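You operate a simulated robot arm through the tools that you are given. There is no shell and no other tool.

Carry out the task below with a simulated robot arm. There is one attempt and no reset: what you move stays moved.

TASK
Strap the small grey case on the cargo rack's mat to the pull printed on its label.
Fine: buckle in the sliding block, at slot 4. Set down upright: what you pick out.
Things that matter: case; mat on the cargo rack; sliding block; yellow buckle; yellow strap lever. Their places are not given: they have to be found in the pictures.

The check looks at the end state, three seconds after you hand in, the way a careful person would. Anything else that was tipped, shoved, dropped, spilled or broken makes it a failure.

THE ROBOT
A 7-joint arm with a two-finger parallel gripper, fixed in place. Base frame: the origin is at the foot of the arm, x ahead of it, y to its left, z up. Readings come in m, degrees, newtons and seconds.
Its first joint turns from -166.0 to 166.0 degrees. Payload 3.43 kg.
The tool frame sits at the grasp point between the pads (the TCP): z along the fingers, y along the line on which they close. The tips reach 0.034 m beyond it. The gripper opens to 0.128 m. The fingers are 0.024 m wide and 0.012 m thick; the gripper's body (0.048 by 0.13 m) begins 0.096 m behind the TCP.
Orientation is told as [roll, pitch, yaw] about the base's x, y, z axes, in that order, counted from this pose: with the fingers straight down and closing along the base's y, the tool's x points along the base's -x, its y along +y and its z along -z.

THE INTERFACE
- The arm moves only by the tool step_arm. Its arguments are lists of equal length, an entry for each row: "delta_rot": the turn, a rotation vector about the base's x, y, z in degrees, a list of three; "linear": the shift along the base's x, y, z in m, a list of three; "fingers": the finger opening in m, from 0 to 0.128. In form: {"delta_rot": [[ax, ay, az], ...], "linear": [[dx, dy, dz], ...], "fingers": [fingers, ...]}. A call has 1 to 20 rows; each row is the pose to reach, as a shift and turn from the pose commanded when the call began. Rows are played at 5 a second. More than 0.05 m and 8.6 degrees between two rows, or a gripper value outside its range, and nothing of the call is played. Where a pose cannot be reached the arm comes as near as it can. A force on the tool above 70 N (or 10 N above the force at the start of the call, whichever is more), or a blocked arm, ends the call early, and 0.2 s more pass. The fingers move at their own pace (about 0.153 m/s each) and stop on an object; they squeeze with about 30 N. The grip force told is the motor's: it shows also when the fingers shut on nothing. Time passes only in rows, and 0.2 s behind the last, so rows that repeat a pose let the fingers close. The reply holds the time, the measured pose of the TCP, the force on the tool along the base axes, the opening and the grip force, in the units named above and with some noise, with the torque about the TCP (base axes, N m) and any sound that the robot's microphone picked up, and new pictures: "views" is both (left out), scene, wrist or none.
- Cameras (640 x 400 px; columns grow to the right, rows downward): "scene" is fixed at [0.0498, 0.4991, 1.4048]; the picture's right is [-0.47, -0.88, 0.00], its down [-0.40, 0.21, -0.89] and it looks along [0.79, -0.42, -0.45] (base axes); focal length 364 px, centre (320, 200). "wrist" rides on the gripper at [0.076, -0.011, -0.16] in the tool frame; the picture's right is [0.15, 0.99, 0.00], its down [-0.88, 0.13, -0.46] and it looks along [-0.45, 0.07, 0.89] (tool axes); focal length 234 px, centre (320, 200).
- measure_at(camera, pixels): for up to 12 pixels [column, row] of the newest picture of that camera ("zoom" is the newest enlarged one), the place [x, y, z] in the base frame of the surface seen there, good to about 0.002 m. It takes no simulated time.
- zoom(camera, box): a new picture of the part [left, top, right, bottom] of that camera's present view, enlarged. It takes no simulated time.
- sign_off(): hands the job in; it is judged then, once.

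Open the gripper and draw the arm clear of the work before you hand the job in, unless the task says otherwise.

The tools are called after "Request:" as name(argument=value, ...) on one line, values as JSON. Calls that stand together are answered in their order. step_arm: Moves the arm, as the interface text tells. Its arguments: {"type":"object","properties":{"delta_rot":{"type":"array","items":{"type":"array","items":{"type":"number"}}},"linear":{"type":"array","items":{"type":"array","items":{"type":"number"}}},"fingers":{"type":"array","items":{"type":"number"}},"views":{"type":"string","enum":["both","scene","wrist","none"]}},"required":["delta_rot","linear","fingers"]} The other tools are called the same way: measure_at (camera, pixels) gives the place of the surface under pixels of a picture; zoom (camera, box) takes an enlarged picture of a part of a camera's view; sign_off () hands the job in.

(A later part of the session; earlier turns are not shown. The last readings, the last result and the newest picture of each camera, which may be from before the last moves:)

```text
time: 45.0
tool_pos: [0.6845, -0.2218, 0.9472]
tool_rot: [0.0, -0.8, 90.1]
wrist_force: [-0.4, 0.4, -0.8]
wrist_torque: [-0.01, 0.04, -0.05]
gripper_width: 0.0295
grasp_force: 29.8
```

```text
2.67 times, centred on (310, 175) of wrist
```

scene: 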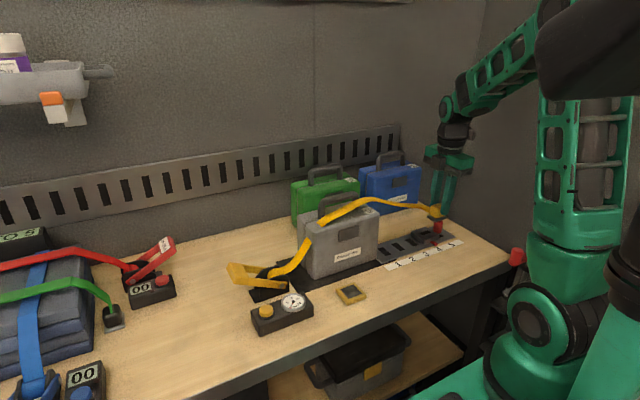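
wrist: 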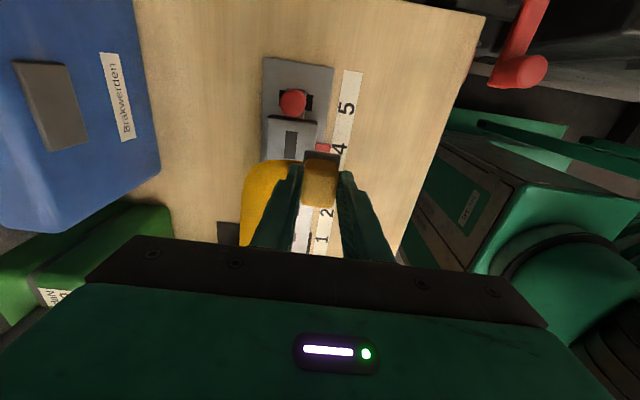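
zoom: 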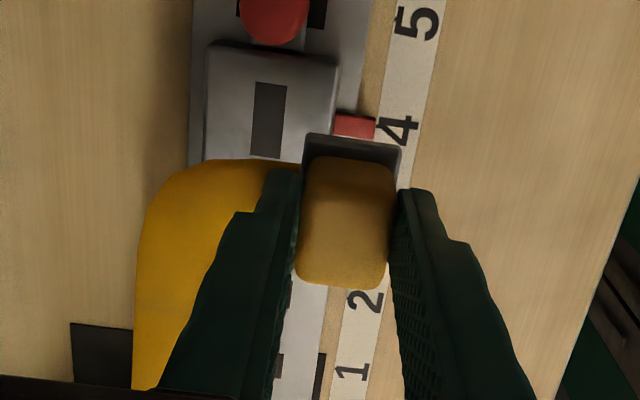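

The strap lies over the case in front of the handle. I move the buckle over the block (x≈0.7195) and check alignment before lowering.

Request:
step_arm(delta_rot=[[0, 0, 0], [0, 0, 0], [0, 0, 0], [0, 0, 0]], linear=[[0.018, -0.001, 0], [0.035, -0.0015, -0.01], [0.035, -0.0015, -0.03], [0.035, -0.0015, -0.03]], fingers=[0.015, 0.015, 0.015, 0.015])

Request:
zoom(camera="wrist", box=[240, 110, 400, 250])

Request:
zoom(camera="scene", box=[390, 190, 480, 265])

```text
time: 46.0
tool_pos: [0.7192, -0.2245, 0.9168]
tool_rot: [-0.1, -0.8, 90.0]
wrist_force: [-0.2, 0.0, -1.1]
wrist_torque: [0.02, 0.01, 0.04]
gripper_width: 0.0291
grasp_force: 30.0
```

scene: 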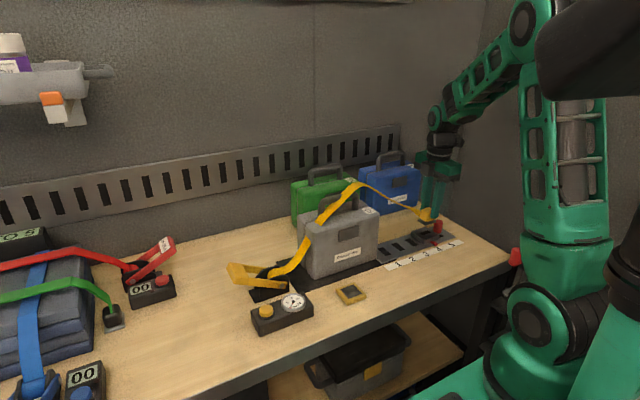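
wrist: 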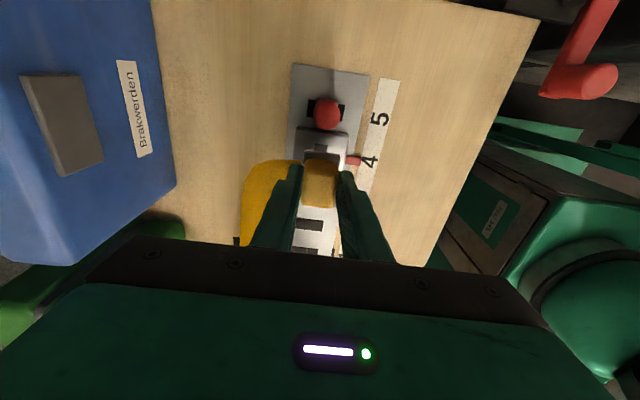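

```text
2.86 times, centred on (320, 180) of wrist
```

zoom: 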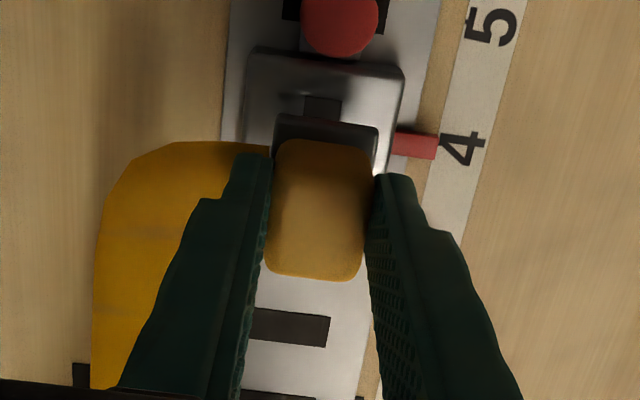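

```text
5.33 times, centred on (435, 228) of scene
```

zoom: 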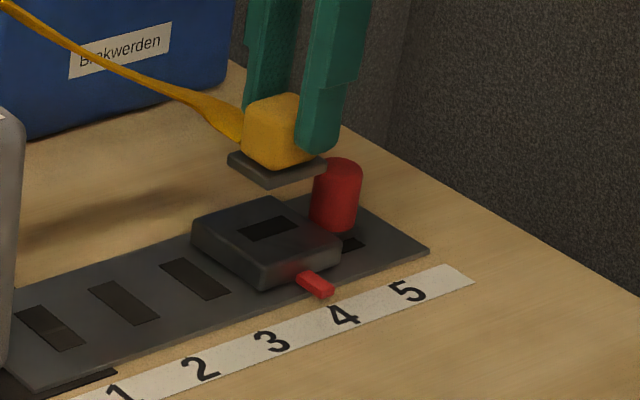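

The buckle plate is over the block. The strap's arch moved up at (355,185), so I check whether it still lies in front of the handle.

Request:
zoom(camera="scene", box=[270, 165, 430, 285])

Request:
measure_at(camera="scene", pixels=[[410, 207], [395, 200], [380, 192], [370, 187], [357, 184], [347, 190], [335, 200], [325, 210], [317, 220], [310, 230], [305, 240], [297, 260]])

```text
3.33 times, centred on (350, 225) of scene
```

zoom: 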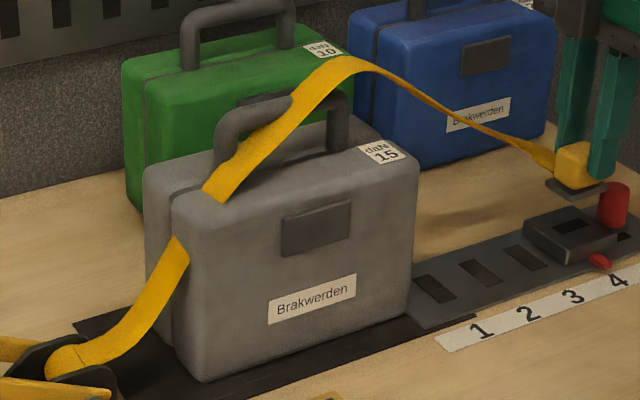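

```text
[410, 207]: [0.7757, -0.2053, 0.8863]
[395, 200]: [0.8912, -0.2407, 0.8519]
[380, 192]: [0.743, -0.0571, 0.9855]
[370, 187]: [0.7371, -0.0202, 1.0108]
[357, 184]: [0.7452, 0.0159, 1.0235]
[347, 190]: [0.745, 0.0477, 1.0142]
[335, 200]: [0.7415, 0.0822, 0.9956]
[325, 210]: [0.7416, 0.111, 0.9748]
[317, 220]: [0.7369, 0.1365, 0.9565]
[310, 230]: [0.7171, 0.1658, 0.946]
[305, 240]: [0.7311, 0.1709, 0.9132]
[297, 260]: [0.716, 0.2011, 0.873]
```

The strap now rides on the handle top (x≈0.745, z≈1.01). I move the buckle back forward and lower so the strap drops onto the case lid ahead of the handle before approaching the block again.

Request:
step_arm(delta_rot=[[0, 0, 0], [0, 0, 0], [0, 0, 0], [0, 0, 0], [0, 0, 0], [0, 0, 0], [0, 0, 0], [0, 0, 0]], linear=[[-0.02, 0, 0.01], [-0.045, 0, 0.01], [-0.065, 0, 0.01], [-0.065, -0.01, 0.0], [-0.065, -0.015, -0.01], [-0.065, -0.015, -0.02], [-0.065, -0.015, -0.02], [-0.065, -0.015, -0.02]], fingers=[0.015, 0.015, 0.015, 0.015, 0.015, 0.015, 0.015, 0.015])

Request:
zoom(camera="scene", box=[270, 165, 470, 285])

Request:
measure_at(camera="scene", pixels=[[380, 205], [365, 203], [350, 206], [340, 209], [330, 214], [322, 220], [315, 226]])

```text
time: 47.8
tool_pos: [0.6553, -0.2405, 0.8963]
tool_rot: [-0.1, -0.8, 90.0]
wrist_force: [0.3, 0.9, 0.2]
wrist_torque: [-0.02, 0.03, 0.01]
gripper_width: 0.0293
grasp_force: 29.5
```

scene: 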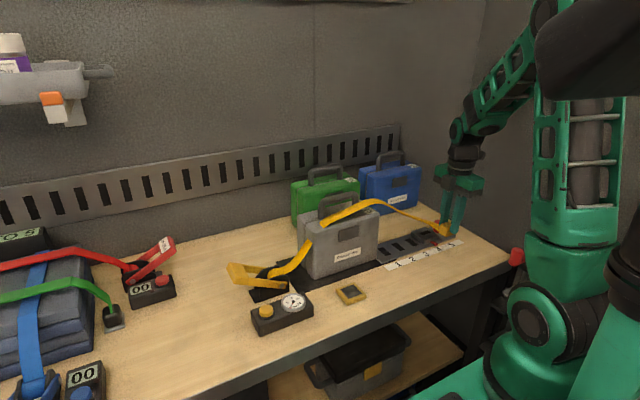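
wrist: 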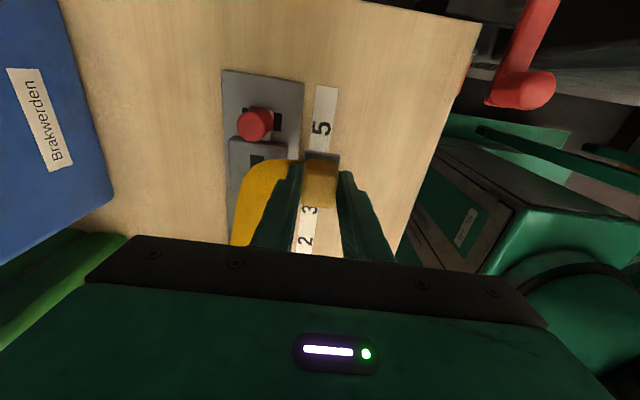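

```text
3.20 times, centred on (370, 225) of scene
```

zoom: 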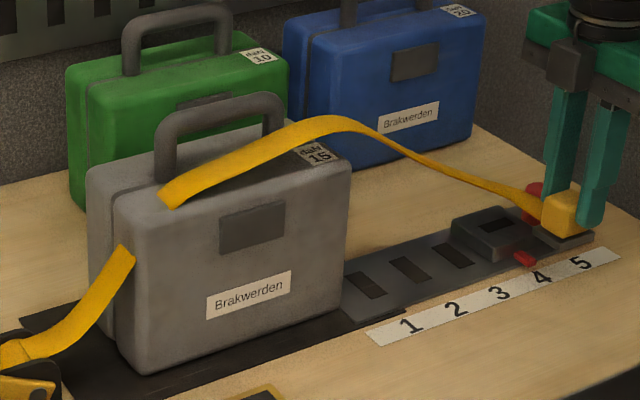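

```text
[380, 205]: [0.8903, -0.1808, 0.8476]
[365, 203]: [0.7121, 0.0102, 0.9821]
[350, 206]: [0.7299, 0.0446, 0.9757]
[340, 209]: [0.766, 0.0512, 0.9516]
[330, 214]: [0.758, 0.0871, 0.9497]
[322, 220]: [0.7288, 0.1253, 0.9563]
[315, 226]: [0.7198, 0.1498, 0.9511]
```

The strap now sits low in front of the handle (z≈0.976, below the bar). I slide the buckle over the block at this height: first y, then x.

Request:
step_arm(delta_rot=[[0, 0, 0], [0, 0, 0], [0, 0, 0], [0, 0, 0], [0, 0, 0], [0, 0, 0], [0, 0, 0]], linear=[[0, 0.01, 0], [0, 0.0175, 0], [0.016, 0.0175, 0], [0.032, 0.0175, 0], [0.048, 0.0175, 0], [0.0642, 0.0175, 0], [0.0642, 0.0175, 0]], fingers=[0.015, 0.015, 0.015, 0.015, 0.015, 0.015, 0.015])

Request:
zoom(camera="scene", box=[270, 165, 470, 285])

Request:
zoom(camera="wrist", box=[260, 110, 380, 230])

```text
time: 49.4
tool_pos: [0.7196, -0.2216, 0.8969]
tool_rot: [0.1, -0.8, 90.0]
wrist_force: [-1.1, -0.4, -0.7]
wrist_torque: [-0.01, 0.02, 0.01]
gripper_width: 0.0292
grasp_force: 29.9
```

scene: 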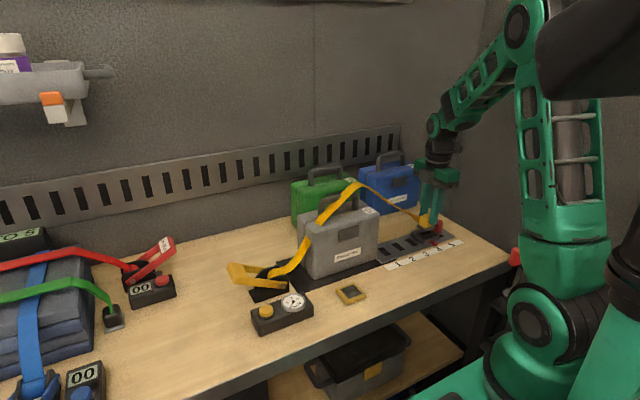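
wrist: 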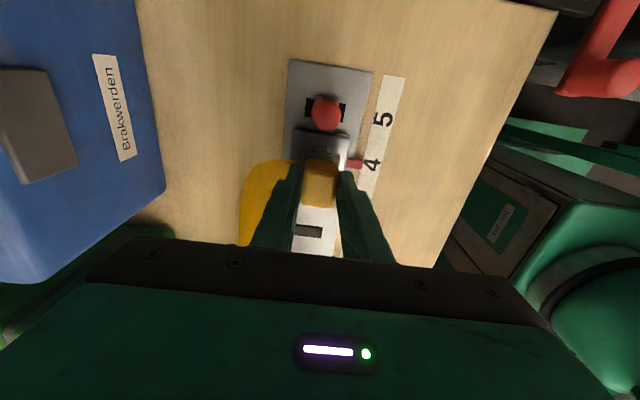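

```text
3.20 times, centred on (370, 225) of scene
```

zoom: 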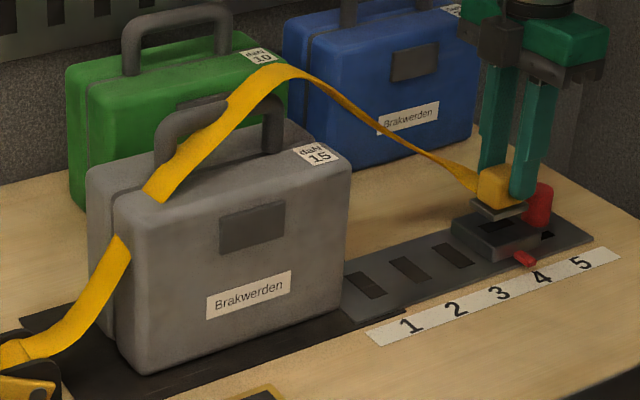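

```text
3.33 times, centred on (320, 170) of wrist
```

zoom: 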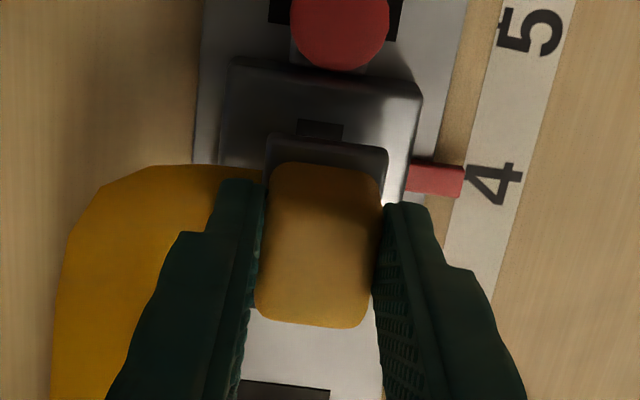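

The strap shape springs back with the buckle's tangent, so it will be pulled straight on tensioning. The plate is centred over the block; I lower the buckle slowly.

Request:
step_arm(delta_rot=[[0, 0, 0], [0, 0, 0], [0, 0, 0], [0, 0, 0], [0, 0, 0], [0, 0, 0]], linear=[[0, -0.001, -0.004], [0, -0.001, -0.008], [0, -0.001, -0.012], [0, -0.001, -0.015], [0, -0.001, -0.018], [0, -0.001, -0.018]], fingers=[0.015, 0.015, 0.015, 0.015, 0.015, 0.015])

Request:
zoom(camera="scene", box=[400, 195, 470, 255])

```text
time: 50.8
tool_pos: [0.7181, -0.2235, 0.8797]
tool_rot: [0.0, -0.8, 89.9]
wrist_force: [0.2, 0.5, -0.9]
wrist_torque: [0.0, 0.01, -0.01]
gripper_width: 0.0292
grasp_force: 29.6
```

scene: 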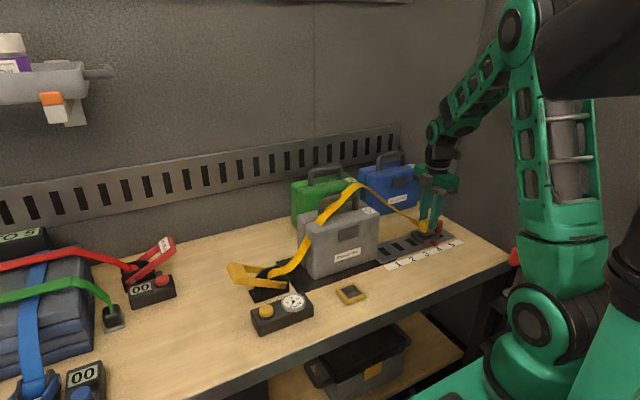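
wrist: 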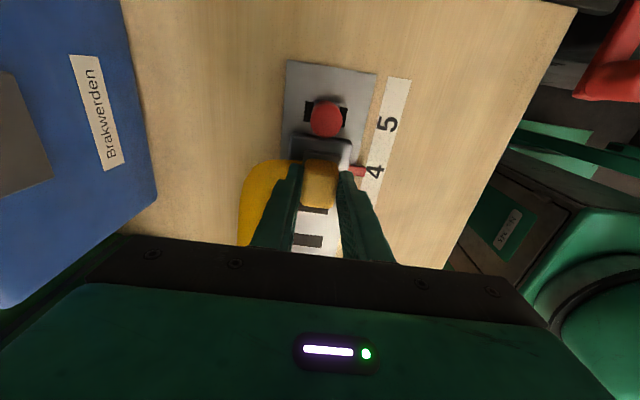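

```text
6.67 times, centred on (435, 225) of scene
```

zoom: 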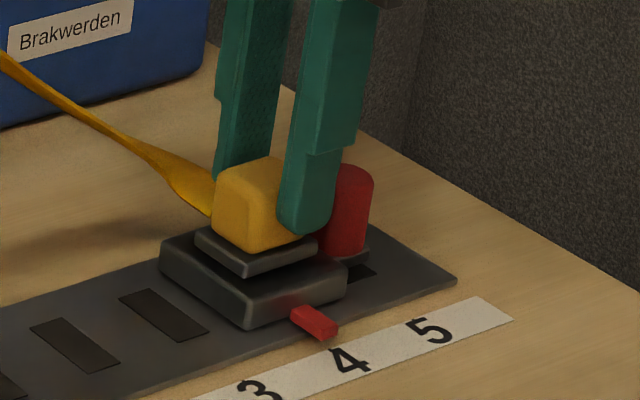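

The plate is just above the block with no contact force yet. I press down in 1–2 mm steps until it clicks or pushes back.

Request:
step_arm(delta_rot=[[0, 0, 0], [0, 0, 0], [0, 0, 0], [0, 0, 0]], linear=[[0.001, 0, -0.0015], [0.001, 0, -0.003], [0.001, 0, -0.004], [0.001, 0, -0.004]], fingers=[0.015, 0.015, 0.015, 0.015])

Request:
zoom(camera="scene", box=[400, 195, 470, 255])

```text
time: 51.8
tool_pos: [0.7187, -0.223, 0.8773]
tool_rot: [-0.1, -0.7, 89.9]
wrist_force: [-0.1, -0.4, 24.7]
wrist_torque: [0.04, 0.05, -0.01]
gripper_width: 0.029
grasp_force: 29.8
```

scene: 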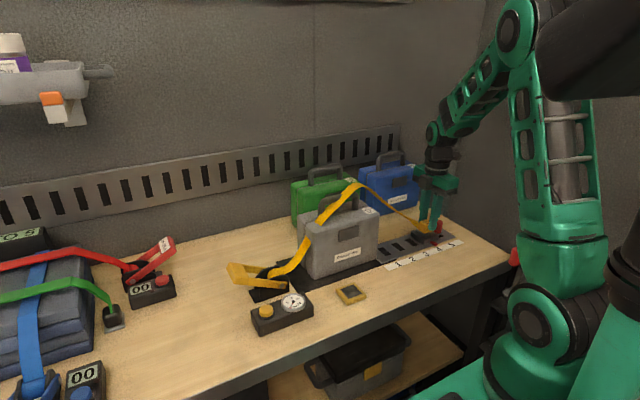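
wrist: 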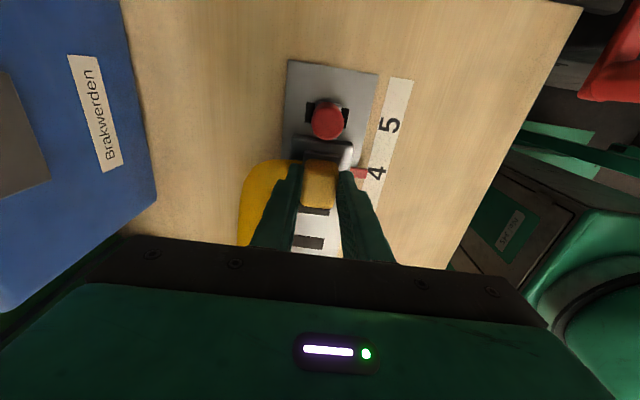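

```text
6.67 times, centred on (435, 225) of scene
```

zoom: 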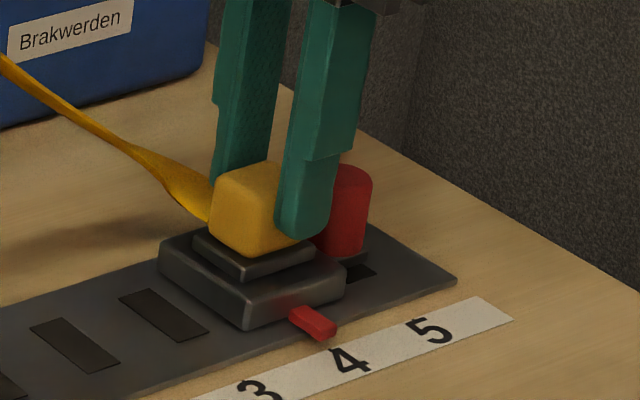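

Contact at 25 N, but no click heard. I check plate-to-block alignment before pressing more or releasing.

Request:
measure_at(camera="zoom", pixels=[[197, 238], [245, 272], [313, 252], [165, 250], [245, 318], [342, 285], [320, 320], [245, 225], [265, 185], [215, 215], [300, 200]])

Request:
zoom(camera="wrist", box=[270, 120, 370, 220])

```text
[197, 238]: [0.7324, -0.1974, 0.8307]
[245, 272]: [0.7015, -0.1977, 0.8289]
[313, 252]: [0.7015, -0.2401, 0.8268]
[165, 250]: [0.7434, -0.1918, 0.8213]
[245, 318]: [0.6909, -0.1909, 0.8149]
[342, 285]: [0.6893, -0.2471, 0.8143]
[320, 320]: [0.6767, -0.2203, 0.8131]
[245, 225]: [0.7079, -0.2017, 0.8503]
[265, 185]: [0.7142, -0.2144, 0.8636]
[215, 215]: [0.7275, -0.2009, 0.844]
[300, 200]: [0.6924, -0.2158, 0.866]
```

```text
4.00 times, centred on (320, 170) of wrist
```

zoom: 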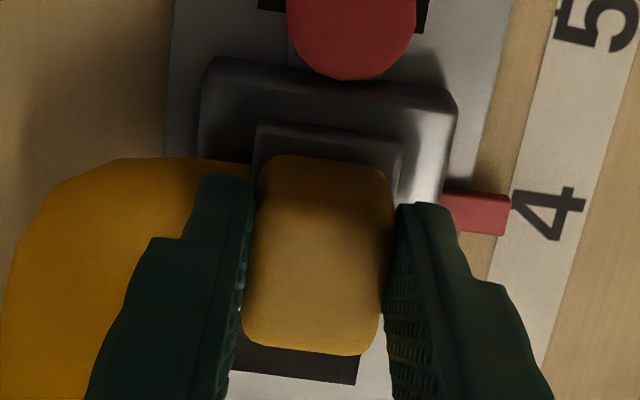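

Plate and block centres agree within 2 mm. I press slightly more to see if it latches.

Request:
step_arm(delta_rot=[[0, 0, 0], [0, 0, 0], [0, 0, 0]], linear=[[0.001, 0, -0.001], [0.001, 0, -0.002], [0.001, 0, -0.002]], fingers=[0.015, 0.015, 0.015], views="none")

```text
time: 52.6
tool_pos: [0.7192, -0.2234, 0.8735]
tool_rot: [0.0, -0.7, 90.1]
wrist_force: [-3.0, -0.8, 25.2]
wrist_torque: [-0.02, 0.14, -0.01]
gripper_width: 0.0292
grasp_force: 30.2
```

Force stays at 25 N. I now open the fingers gently while holding position and listen for the latch.

Request:
step_arm(delta_rot=[[0, 0, 0], [0, 0, 0], [0, 0, 0], [0, 0, 0]], linear=[[0, 0, 0.001], [0, 0, 0.001], [0, 0, 0.001], [0, 0, 0.001]], fingers=[0.032, 0.036, 0.04, 0.045])

Request:
zoom(camera="scene", box=[400, 195, 470, 255])

Request:
zoom(camera="scene", box=[270, 165, 470, 285])

```text
time: 53.6
tool_pos: [0.7196, -0.2235, 0.874]
tool_rot: [0.1, -0.8, 90.1]
wrist_force: [0.7, -0.7, 0.9]
wrist_torque: [-0.01, -0.03, -0.02]
gripper_width: 0.0452
grasp_force: 0.0
```

scene: 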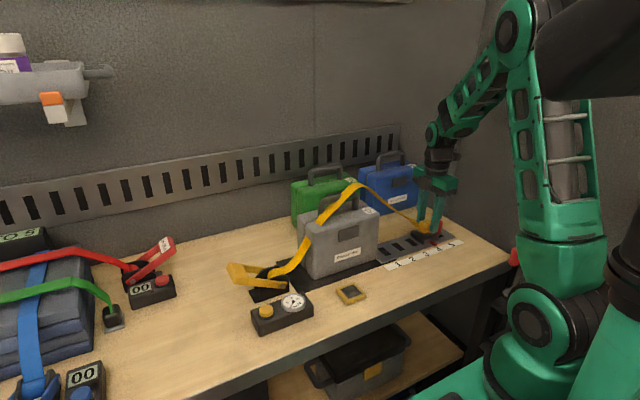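
wrist: 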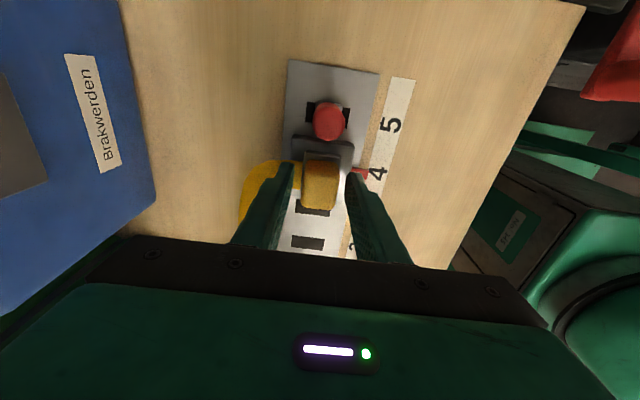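

```text
6.67 times, centred on (435, 225) of scene
```

zoom: 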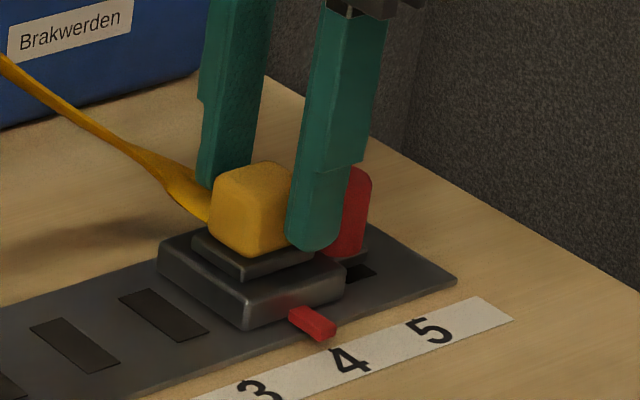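

```text
3.20 times, centred on (370, 225) of scene
```

zoom: 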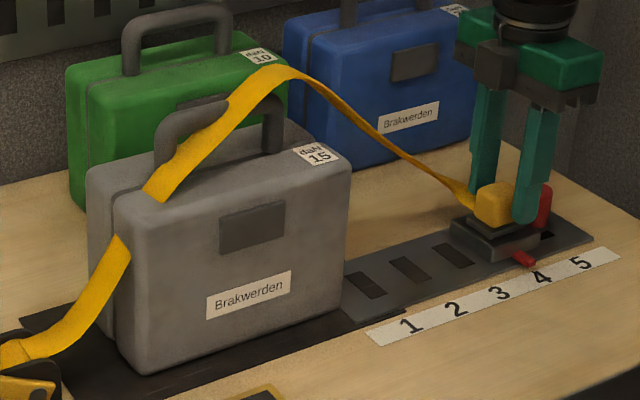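

The buckle sits on the block but no click was heard. I raise the fingers clear to inspect its seating from above.

Request:
step_arm(delta_rot=[[0, 0, 0], [0, 0, 0], [0, 0, 0], [0, 0, 0], [0, 0, 0]], linear=[[0, 0, 0.0], [0, 0, 0.015], [0, 0, 0.04], [0, 0, 0.07], [0, 0, 0.07]], fingers=[0.055, 0.055, 0.055, 0.06, 0.06])

Request:
zoom(camera="wrist", box=[250, 100, 390, 240])

Request:
zoom(camera="scene", box=[400, 195, 470, 255])

Request:
zoom(camera="scene", box=[220, 165, 400, 300])

```text
time: 54.8
tool_pos: [0.7217, -0.2234, 0.9431]
tool_rot: [0.1, -0.8, 90.0]
wrist_force: [-0.5, -0.4, -0.4]
wrist_torque: [-0.01, -0.01, 0.02]
gripper_width: 0.06
grasp_force: 0.0
```

scene: 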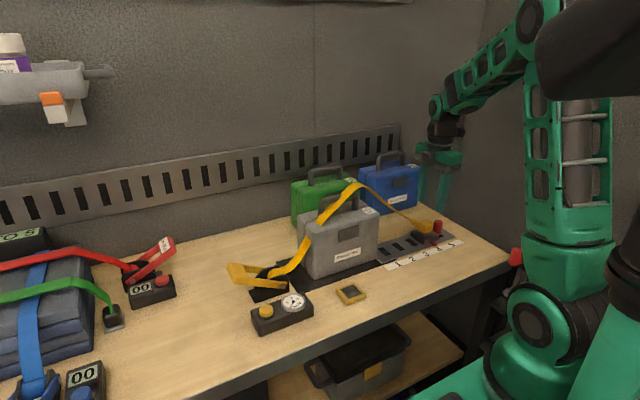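
wrist: 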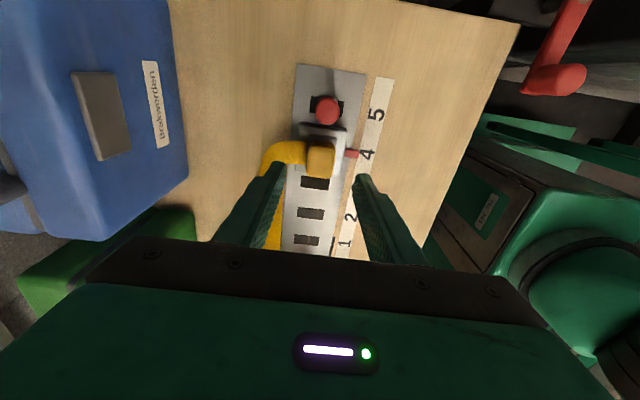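

```text
2.86 times, centred on (320, 170) of wrist
```

zoom: 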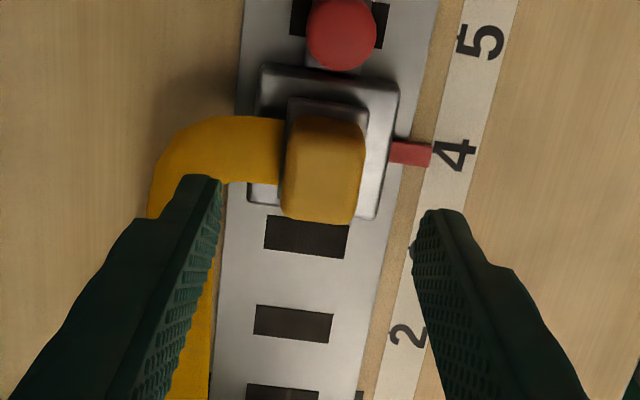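

```text
6.67 times, centred on (435, 225) of scene
```

zoom: 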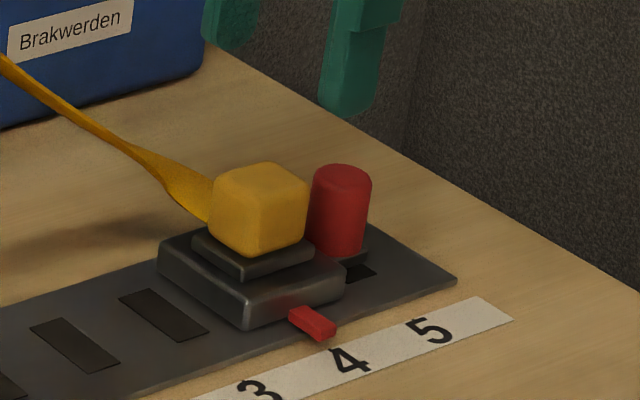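

```text
2.96 times, centred on (310, 232) of scene
```

zoom: 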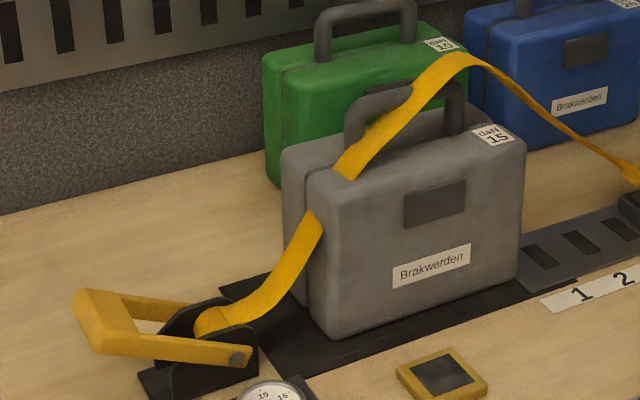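

The strap actually attaches to the cube's +x face, so the buckle should be turned 90° for the strap side to face the ratchet (+y). I measure the cube, then regrip it with the fingers closing along y (away from the strap) to turn it.

Request:
measure_at(camera="wrist", pixels=[[312, 153], [334, 155], [308, 174], [331, 176], [321, 163], [327, 111], [327, 122], [318, 111], [337, 112]])

Request:
step_arm(delta_rot=[[0, 0, 0], [0, 0, -8], [0, 0, -16], [0, 0, -24], [0, 0, -32], [0, 0, -40], [0, 0, -48], [0, 0, -56], [0, 0, -64], [0, 0, -72], [0, 0, -80], [0, 0, -88], [0, 0, -90], [0, 0, -90]], linear=[[0, 0, 0.02], [0, 0, 0.03], [0, 0, 0.03], [0, 0, 0.03], [0, 0, 0.03], [0, 0, 0.03], [0, 0, 0.03], [0, 0, 0.03], [0, 0, 0.03], [0, 0, 0.03], [0, 0, 0.03], [0, 0, 0.03], [0, 0, 0.03], [0, 0, 0.03]], fingers=[0.06, 0.06, 0.06, 0.06, 0.06, 0.06, 0.06, 0.06, 0.06, 0.06, 0.06, 0.06, 0.06, 0.06])

Request:
zoom(camera="wrist", box=[240, 110, 400, 250])

```text
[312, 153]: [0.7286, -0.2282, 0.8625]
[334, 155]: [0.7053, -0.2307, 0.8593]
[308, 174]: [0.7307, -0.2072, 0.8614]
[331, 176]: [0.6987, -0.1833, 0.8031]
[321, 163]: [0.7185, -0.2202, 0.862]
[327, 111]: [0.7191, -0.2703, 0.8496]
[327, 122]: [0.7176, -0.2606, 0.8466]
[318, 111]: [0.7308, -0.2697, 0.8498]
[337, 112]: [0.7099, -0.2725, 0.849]
```

```text
time: 57.8
tool_pos: [0.721, -0.2231, 0.9748]
tool_rot: [0.0, -0.8, -0.1]
wrist_force: [-0.2, 0.1, 0.2]
wrist_torque: [0.0, -0.01, -0.01]
gripper_width: 0.06
grasp_force: 0.2
```

scene: 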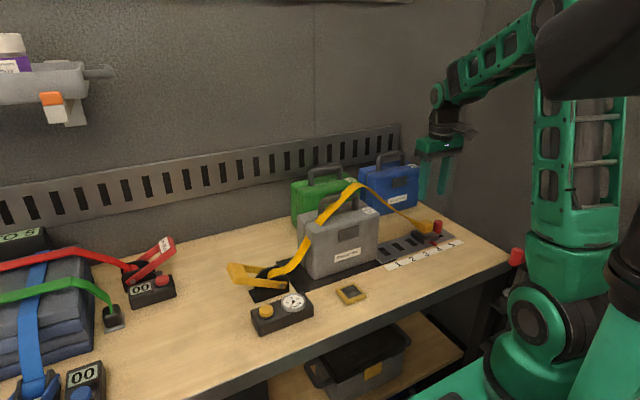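
wrist: 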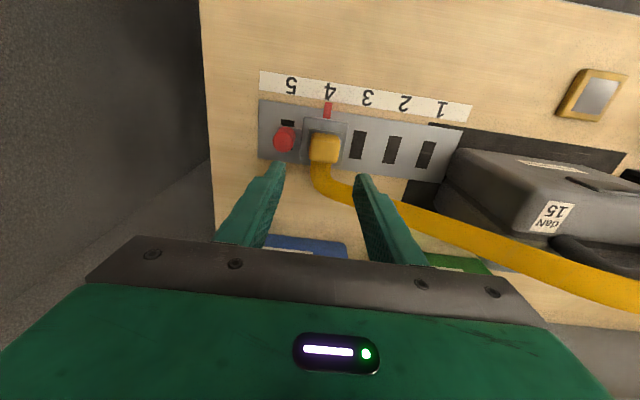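

```text
2.86 times, centred on (320, 180) of wrist
```

zoom: 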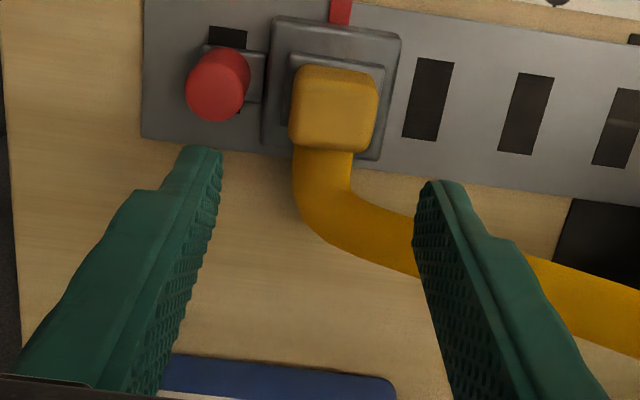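

This confirms the strap leaves the cube's +x face. I measure the cube top once more from here.

Request:
measure_at(camera="zoom", pixels=[[300, 80], [370, 86], [296, 115], [372, 120], [335, 100], [335, 75], [330, 120], [218, 75], [245, 75], [190, 75], [345, 200], [380, 240]])

```text
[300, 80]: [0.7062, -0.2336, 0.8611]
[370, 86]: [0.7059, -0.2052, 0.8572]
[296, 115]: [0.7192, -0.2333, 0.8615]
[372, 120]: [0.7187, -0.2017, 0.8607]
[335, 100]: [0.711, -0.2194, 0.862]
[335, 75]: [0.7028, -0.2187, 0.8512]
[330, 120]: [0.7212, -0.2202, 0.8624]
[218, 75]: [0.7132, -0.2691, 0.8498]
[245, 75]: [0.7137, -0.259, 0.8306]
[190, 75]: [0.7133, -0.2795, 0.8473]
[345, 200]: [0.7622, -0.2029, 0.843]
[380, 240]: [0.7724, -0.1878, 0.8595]
```

Cube centre is about (0.718,−0.2185), top z 0.862; knob edge at y≈−0.259. I descend with a 44 mm opening and grip the cube along y, tips at z≈0.846.

Request:
step_arm(delta_rot=[[0, 0, 0], [0, 0, 0], [0, 0, 0], [0, 0, 0], [0, 0, 0]], linear=[[-0.003, 0.0045, -0.01], [-0.003, 0.0045, -0.035], [-0.003, 0.0045, -0.055], [-0.003, 0.0045, -0.065], [-0.003, 0.0045, -0.065]], fingers=[0.046, 0.044, 0.044, 0.044, 0.044])

Request:
zoom(camera="wrist", box=[260, 120, 380, 240])

Request:
zoom(camera="scene", box=[400, 185, 470, 255])

```text
time: 59.0
tool_pos: [0.7192, -0.2188, 0.9091]
tool_rot: [0.0, -0.7, 0.0]
wrist_force: [0.6, 0.0, -0.7]
wrist_torque: [0.03, -0.02, 0.0]
gripper_width: 0.0441
grasp_force: 0.0
```

scene: 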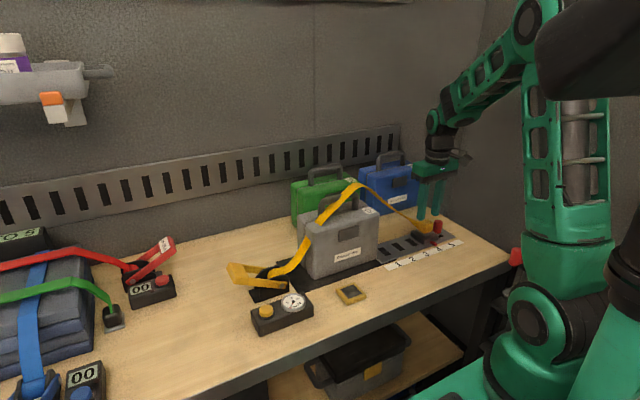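
wrist: 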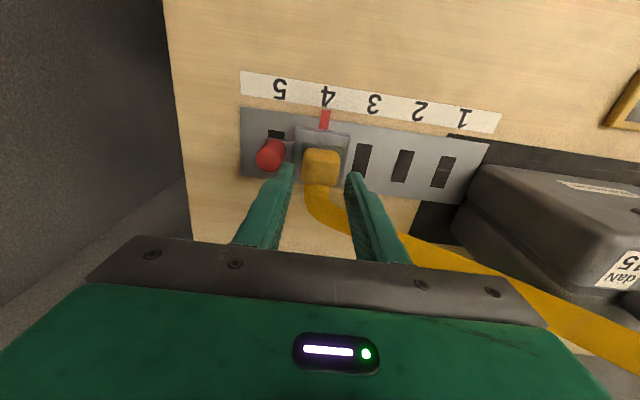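

```text
3.33 times, centred on (320, 180) of wrist
```

zoom: 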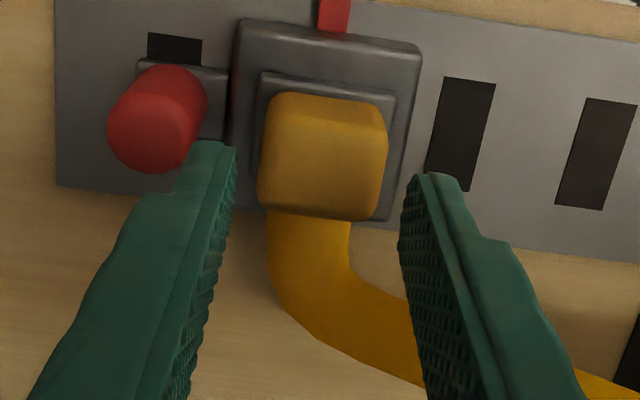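

```text
5.71 times, centred on (435, 220) of scene
```

zoom: 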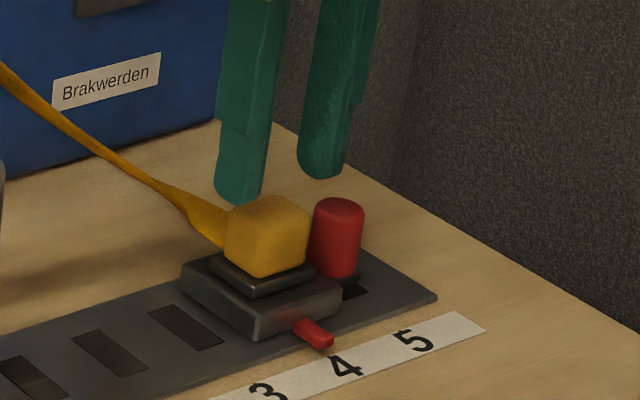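

Fingers straddle the cube, clear of knob and strap. I descend 29 mm and grip.

Request:
step_arm(delta_rot=[[0, 0, 0], [0, 0, 0], [0, 0, 0], [0, 0, 0], [0, 0, 0]], linear=[[-0.001, 0, -0.015], [-0.001, 0, -0.029], [-0.001, 0, -0.029], [-0.001, 0, -0.029], [-0.001, 0, -0.029]], fingers=[0.044, 0.044, 0.03, 0.015, 0.015])

Request:
zoom(camera="scene", box=[400, 185, 470, 255])

```text
time: 60.2
tool_pos: [0.7171, -0.2183, 0.8803]
tool_rot: [0.0, -0.7, -0.1]
wrist_force: [1.0, -0.3, 8.2]
wrist_torque: [0.03, 0.04, -0.04]
gripper_width: 0.0351
grasp_force: 29.2
```

scene: 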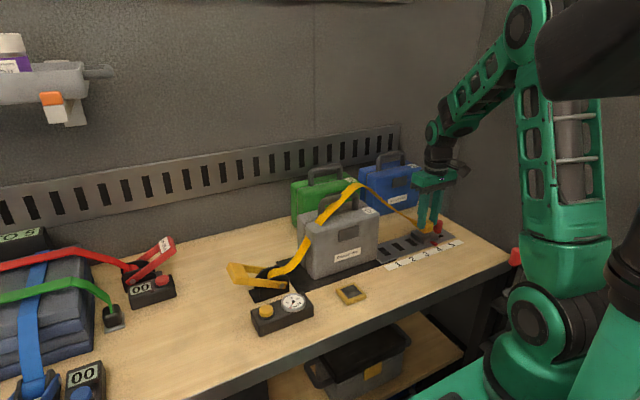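
wrist: 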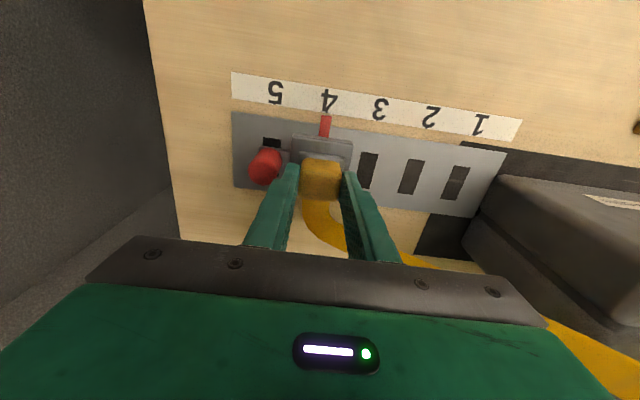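

```text
5.71 times, centred on (435, 220) of scene
```

zoom: 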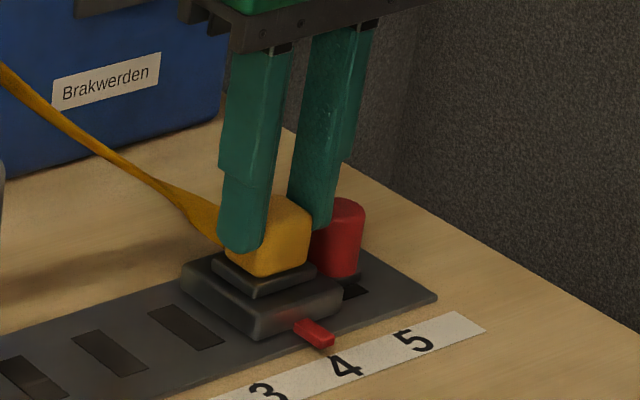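

Gripped at 35 mm. I lift the buckle about 45 mm straight up.

Request:
step_arm(delta_rot=[[0, 0, 0], [0, 0, 0], [0, 0, 0], [0, 0, 0], [0, 0, 0]], linear=[[0, 0, 0.005], [0, 0, 0.015], [0, 0, 0.03], [0, 0, 0.045], [0, 0, 0.045]], fingers=[0.015, 0.015, 0.015, 0.015, 0.015])

Request:
zoom(camera="scene", box=[400, 185, 470, 255])

Request:
zoom(camera="wrist", box=[260, 120, 380, 240])

```text
time: 61.4
tool_pos: [0.7166, -0.2192, 0.9254]
tool_rot: [0.0, -0.7, 0.0]
wrist_force: [0.2, -0.4, 0.4]
wrist_torque: [-0.02, -0.03, 0.0]
gripper_width: 0.0353
grasp_force: 30.4
```

scene: 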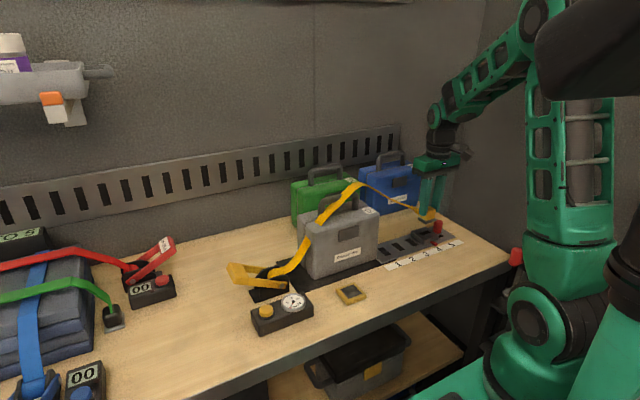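
wrist: 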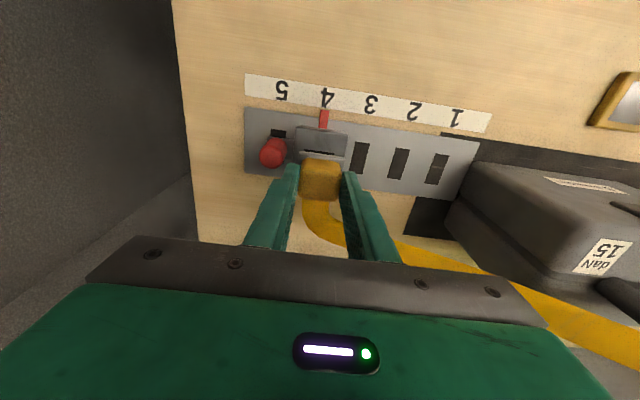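

```text
5.71 times, centred on (435, 220) of scene
```

zoom: 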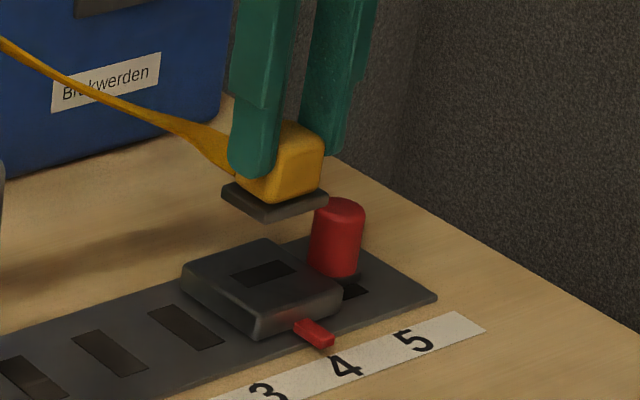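

```text
3.33 times, centred on (320, 180) of wrist
```

zoom: 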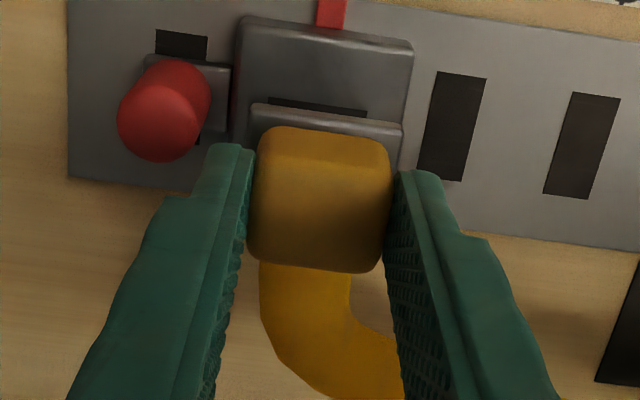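

The buckle lifts free. Now I turn it +90° about z so its strap side faces +y toward the case.

Request:
step_arm(delta_rot=[[0, 0, 8], [0, 0, 16], [0, 0, 24], [0, 0, 32], [0, 0, 40], [0, 0, 48], [0, 0, 56], [0, 0, 64], [0, 0, 72], [0, 0, 80], [0, 0, 88], [0, 0, 90], [0, 0, 90]], linear=[[0, 0, 0.005], [0, 0, 0.01], [0, 0, 0.015], [0, 0, 0.015], [0, 0, 0.015], [0, 0, 0.015], [0, 0, 0.015], [0, 0, 0.015], [0, 0, 0.015], [0, 0, 0.015], [0, 0, 0.015], [0, 0, 0.015], [0, 0, 0.015]], fingers=[0.015, 0.015, 0.015, 0.015, 0.015, 0.015, 0.015, 0.015, 0.015, 0.015, 0.015, 0.015, 0.015])

Request:
zoom(camera="scene", box=[270, 160, 470, 290])

Request:
zoom(camera="wrist", box=[240, 110, 400, 250])

```text
time: 64.2
tool_pos: [0.7175, -0.2195, 0.9399]
tool_rot: [0.1, -0.8, 90.0]
wrist_force: [0.3, -0.2, -1.3]
wrist_torque: [0.0, 0.0, -0.01]
gripper_width: 0.0351
grasp_force: 29.9
```

scene: 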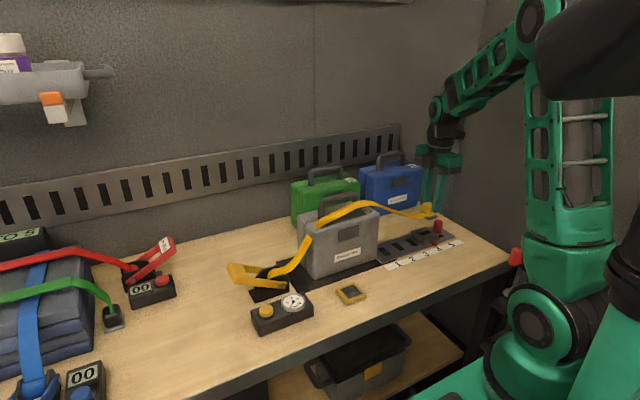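
wrist: 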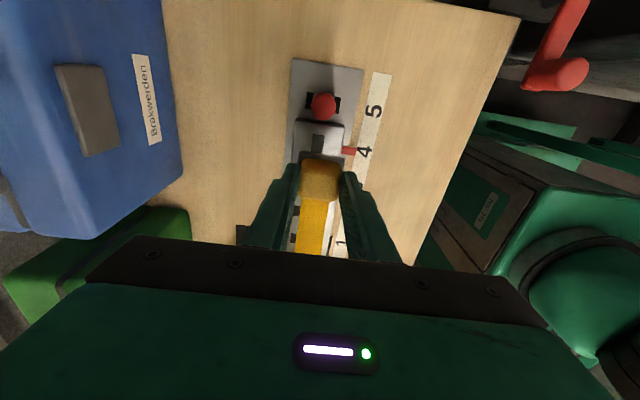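

```text
3.08 times, centred on (370, 225) of scene
```

zoom: 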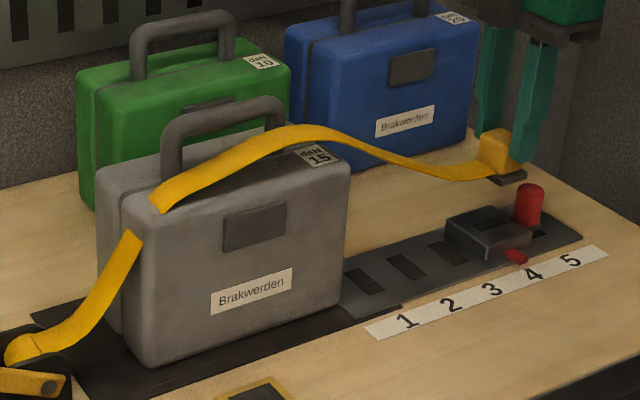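

```text
2.86 times, centred on (320, 180) of wrist
```

zoom: 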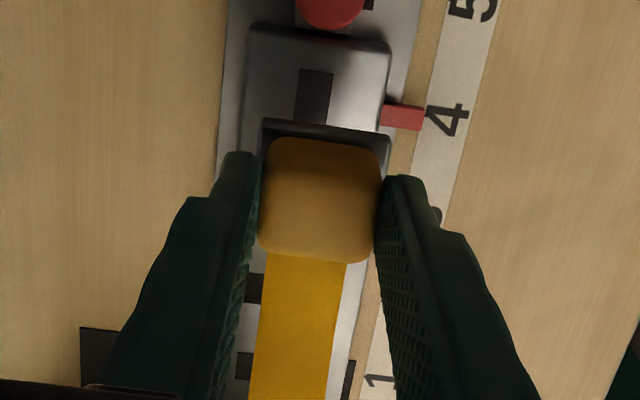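

The strap now runs straight toward +y and lies in front of the handle. I lower the buckle to just above the block.

Request:
step_arm(delta_rot=[[0, 0, 0], [0, 0, 0], [0, 0, 0], [0, 0, 0], [0, 0, 0]], linear=[[0.0015, -0.002, -0.015], [0.0015, -0.002, -0.03], [0.0015, -0.002, -0.043], [0.0015, -0.002, -0.05], [0.0015, -0.002, -0.05]], fingers=[0.015, 0.015, 0.015, 0.015, 0.015])

Request:
zoom(camera="scene", box=[400, 185, 470, 255])

Request:
measure_at(camera="zoom", pixels=[[225, 255], [265, 285], [325, 265], [185, 275], [255, 330], [340, 300], [320, 330]])

```text
time: 65.4
tool_pos: [0.7168, -0.2203, 0.8891]
tool_rot: [0.0, -0.8, 89.9]
wrist_force: [-0.4, -0.1, -0.3]
wrist_torque: [-0.03, -0.06, 0.03]
gripper_width: 0.0349
grasp_force: 29.6
```

scene: 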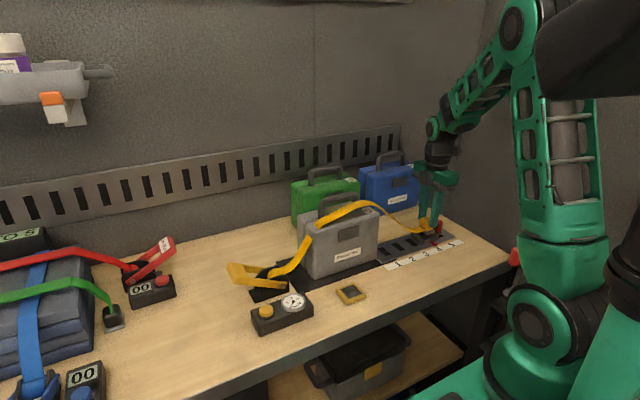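
wrist: 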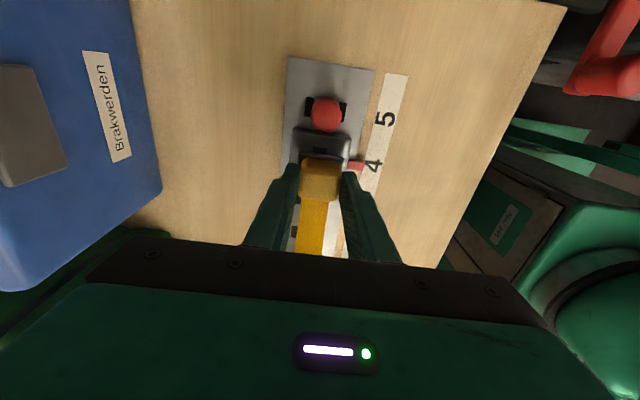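

```text
5.71 times, centred on (435, 220) of scene
```

zoom: 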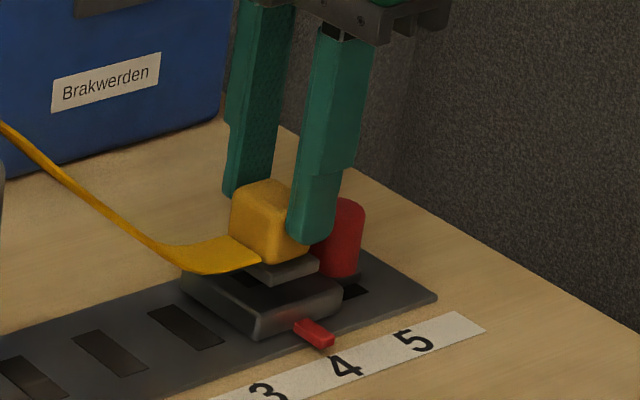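

```text
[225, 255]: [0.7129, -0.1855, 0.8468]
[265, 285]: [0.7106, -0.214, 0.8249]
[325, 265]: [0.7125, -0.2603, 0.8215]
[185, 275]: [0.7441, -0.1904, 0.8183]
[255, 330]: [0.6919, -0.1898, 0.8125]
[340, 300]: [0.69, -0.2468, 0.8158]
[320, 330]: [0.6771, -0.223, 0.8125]
```

About 9 mm above seating. I adjust by 2 mm and press down slowly, watching for a click.

Request:
step_arm(delta_rot=[[0, 0, 0], [0, 0, 0], [0, 0, 0], [0, 0, 0], [0, 0, 0], [0, 0, 0]], linear=[[0.002, -0.0015, -0.003], [0.002, -0.0015, -0.006], [0.002, -0.0015, -0.008], [0.002, -0.0015, -0.01], [0.002, -0.0015, -0.012], [0.002, -0.0015, -0.012]], fingers=[0.015, 0.015, 0.015, 0.015, 0.015, 0.015])

Request:
zoom(camera="scene", box=[400, 185, 470, 255])

```text
time: 66.8
tool_pos: [0.7201, -0.2226, 0.879]
tool_rot: [-0.1, -0.7, 90.0]
wrist_force: [-4.6, -1.0, 24.7]
wrist_torque: [-0.06, 0.15, 0.02]
gripper_width: 0.0352
grasp_force: 30.4
heard: snap
```

scene: 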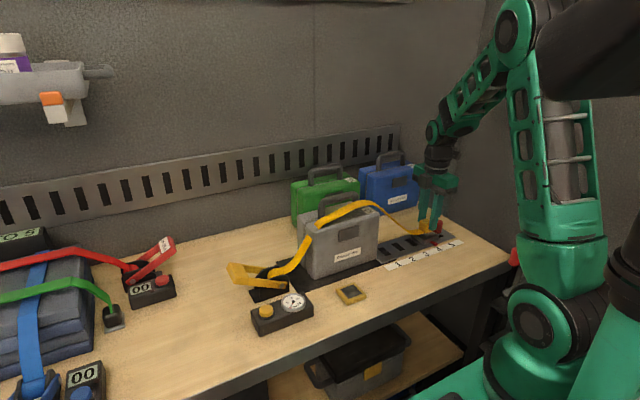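
wrist: 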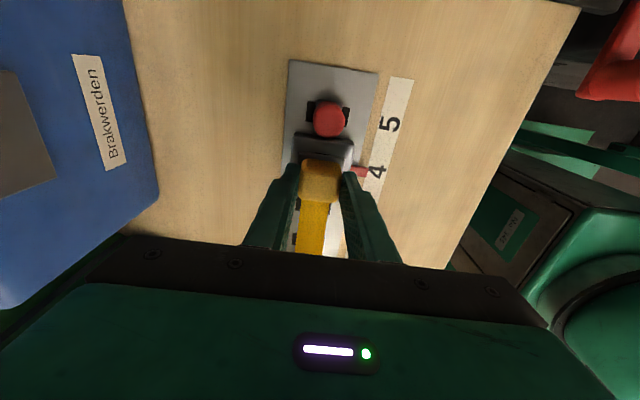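

```text
5.71 times, centred on (435, 220) of scene
```

zoom: 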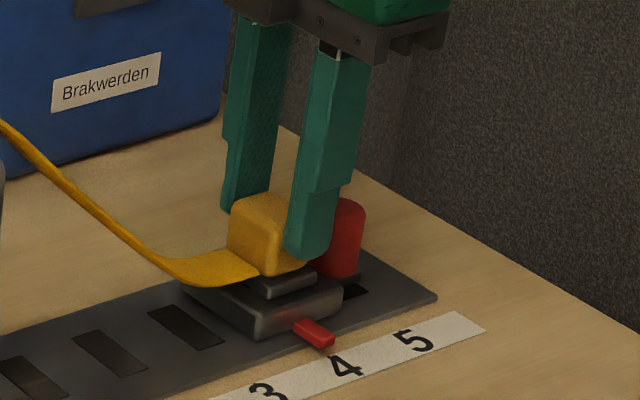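

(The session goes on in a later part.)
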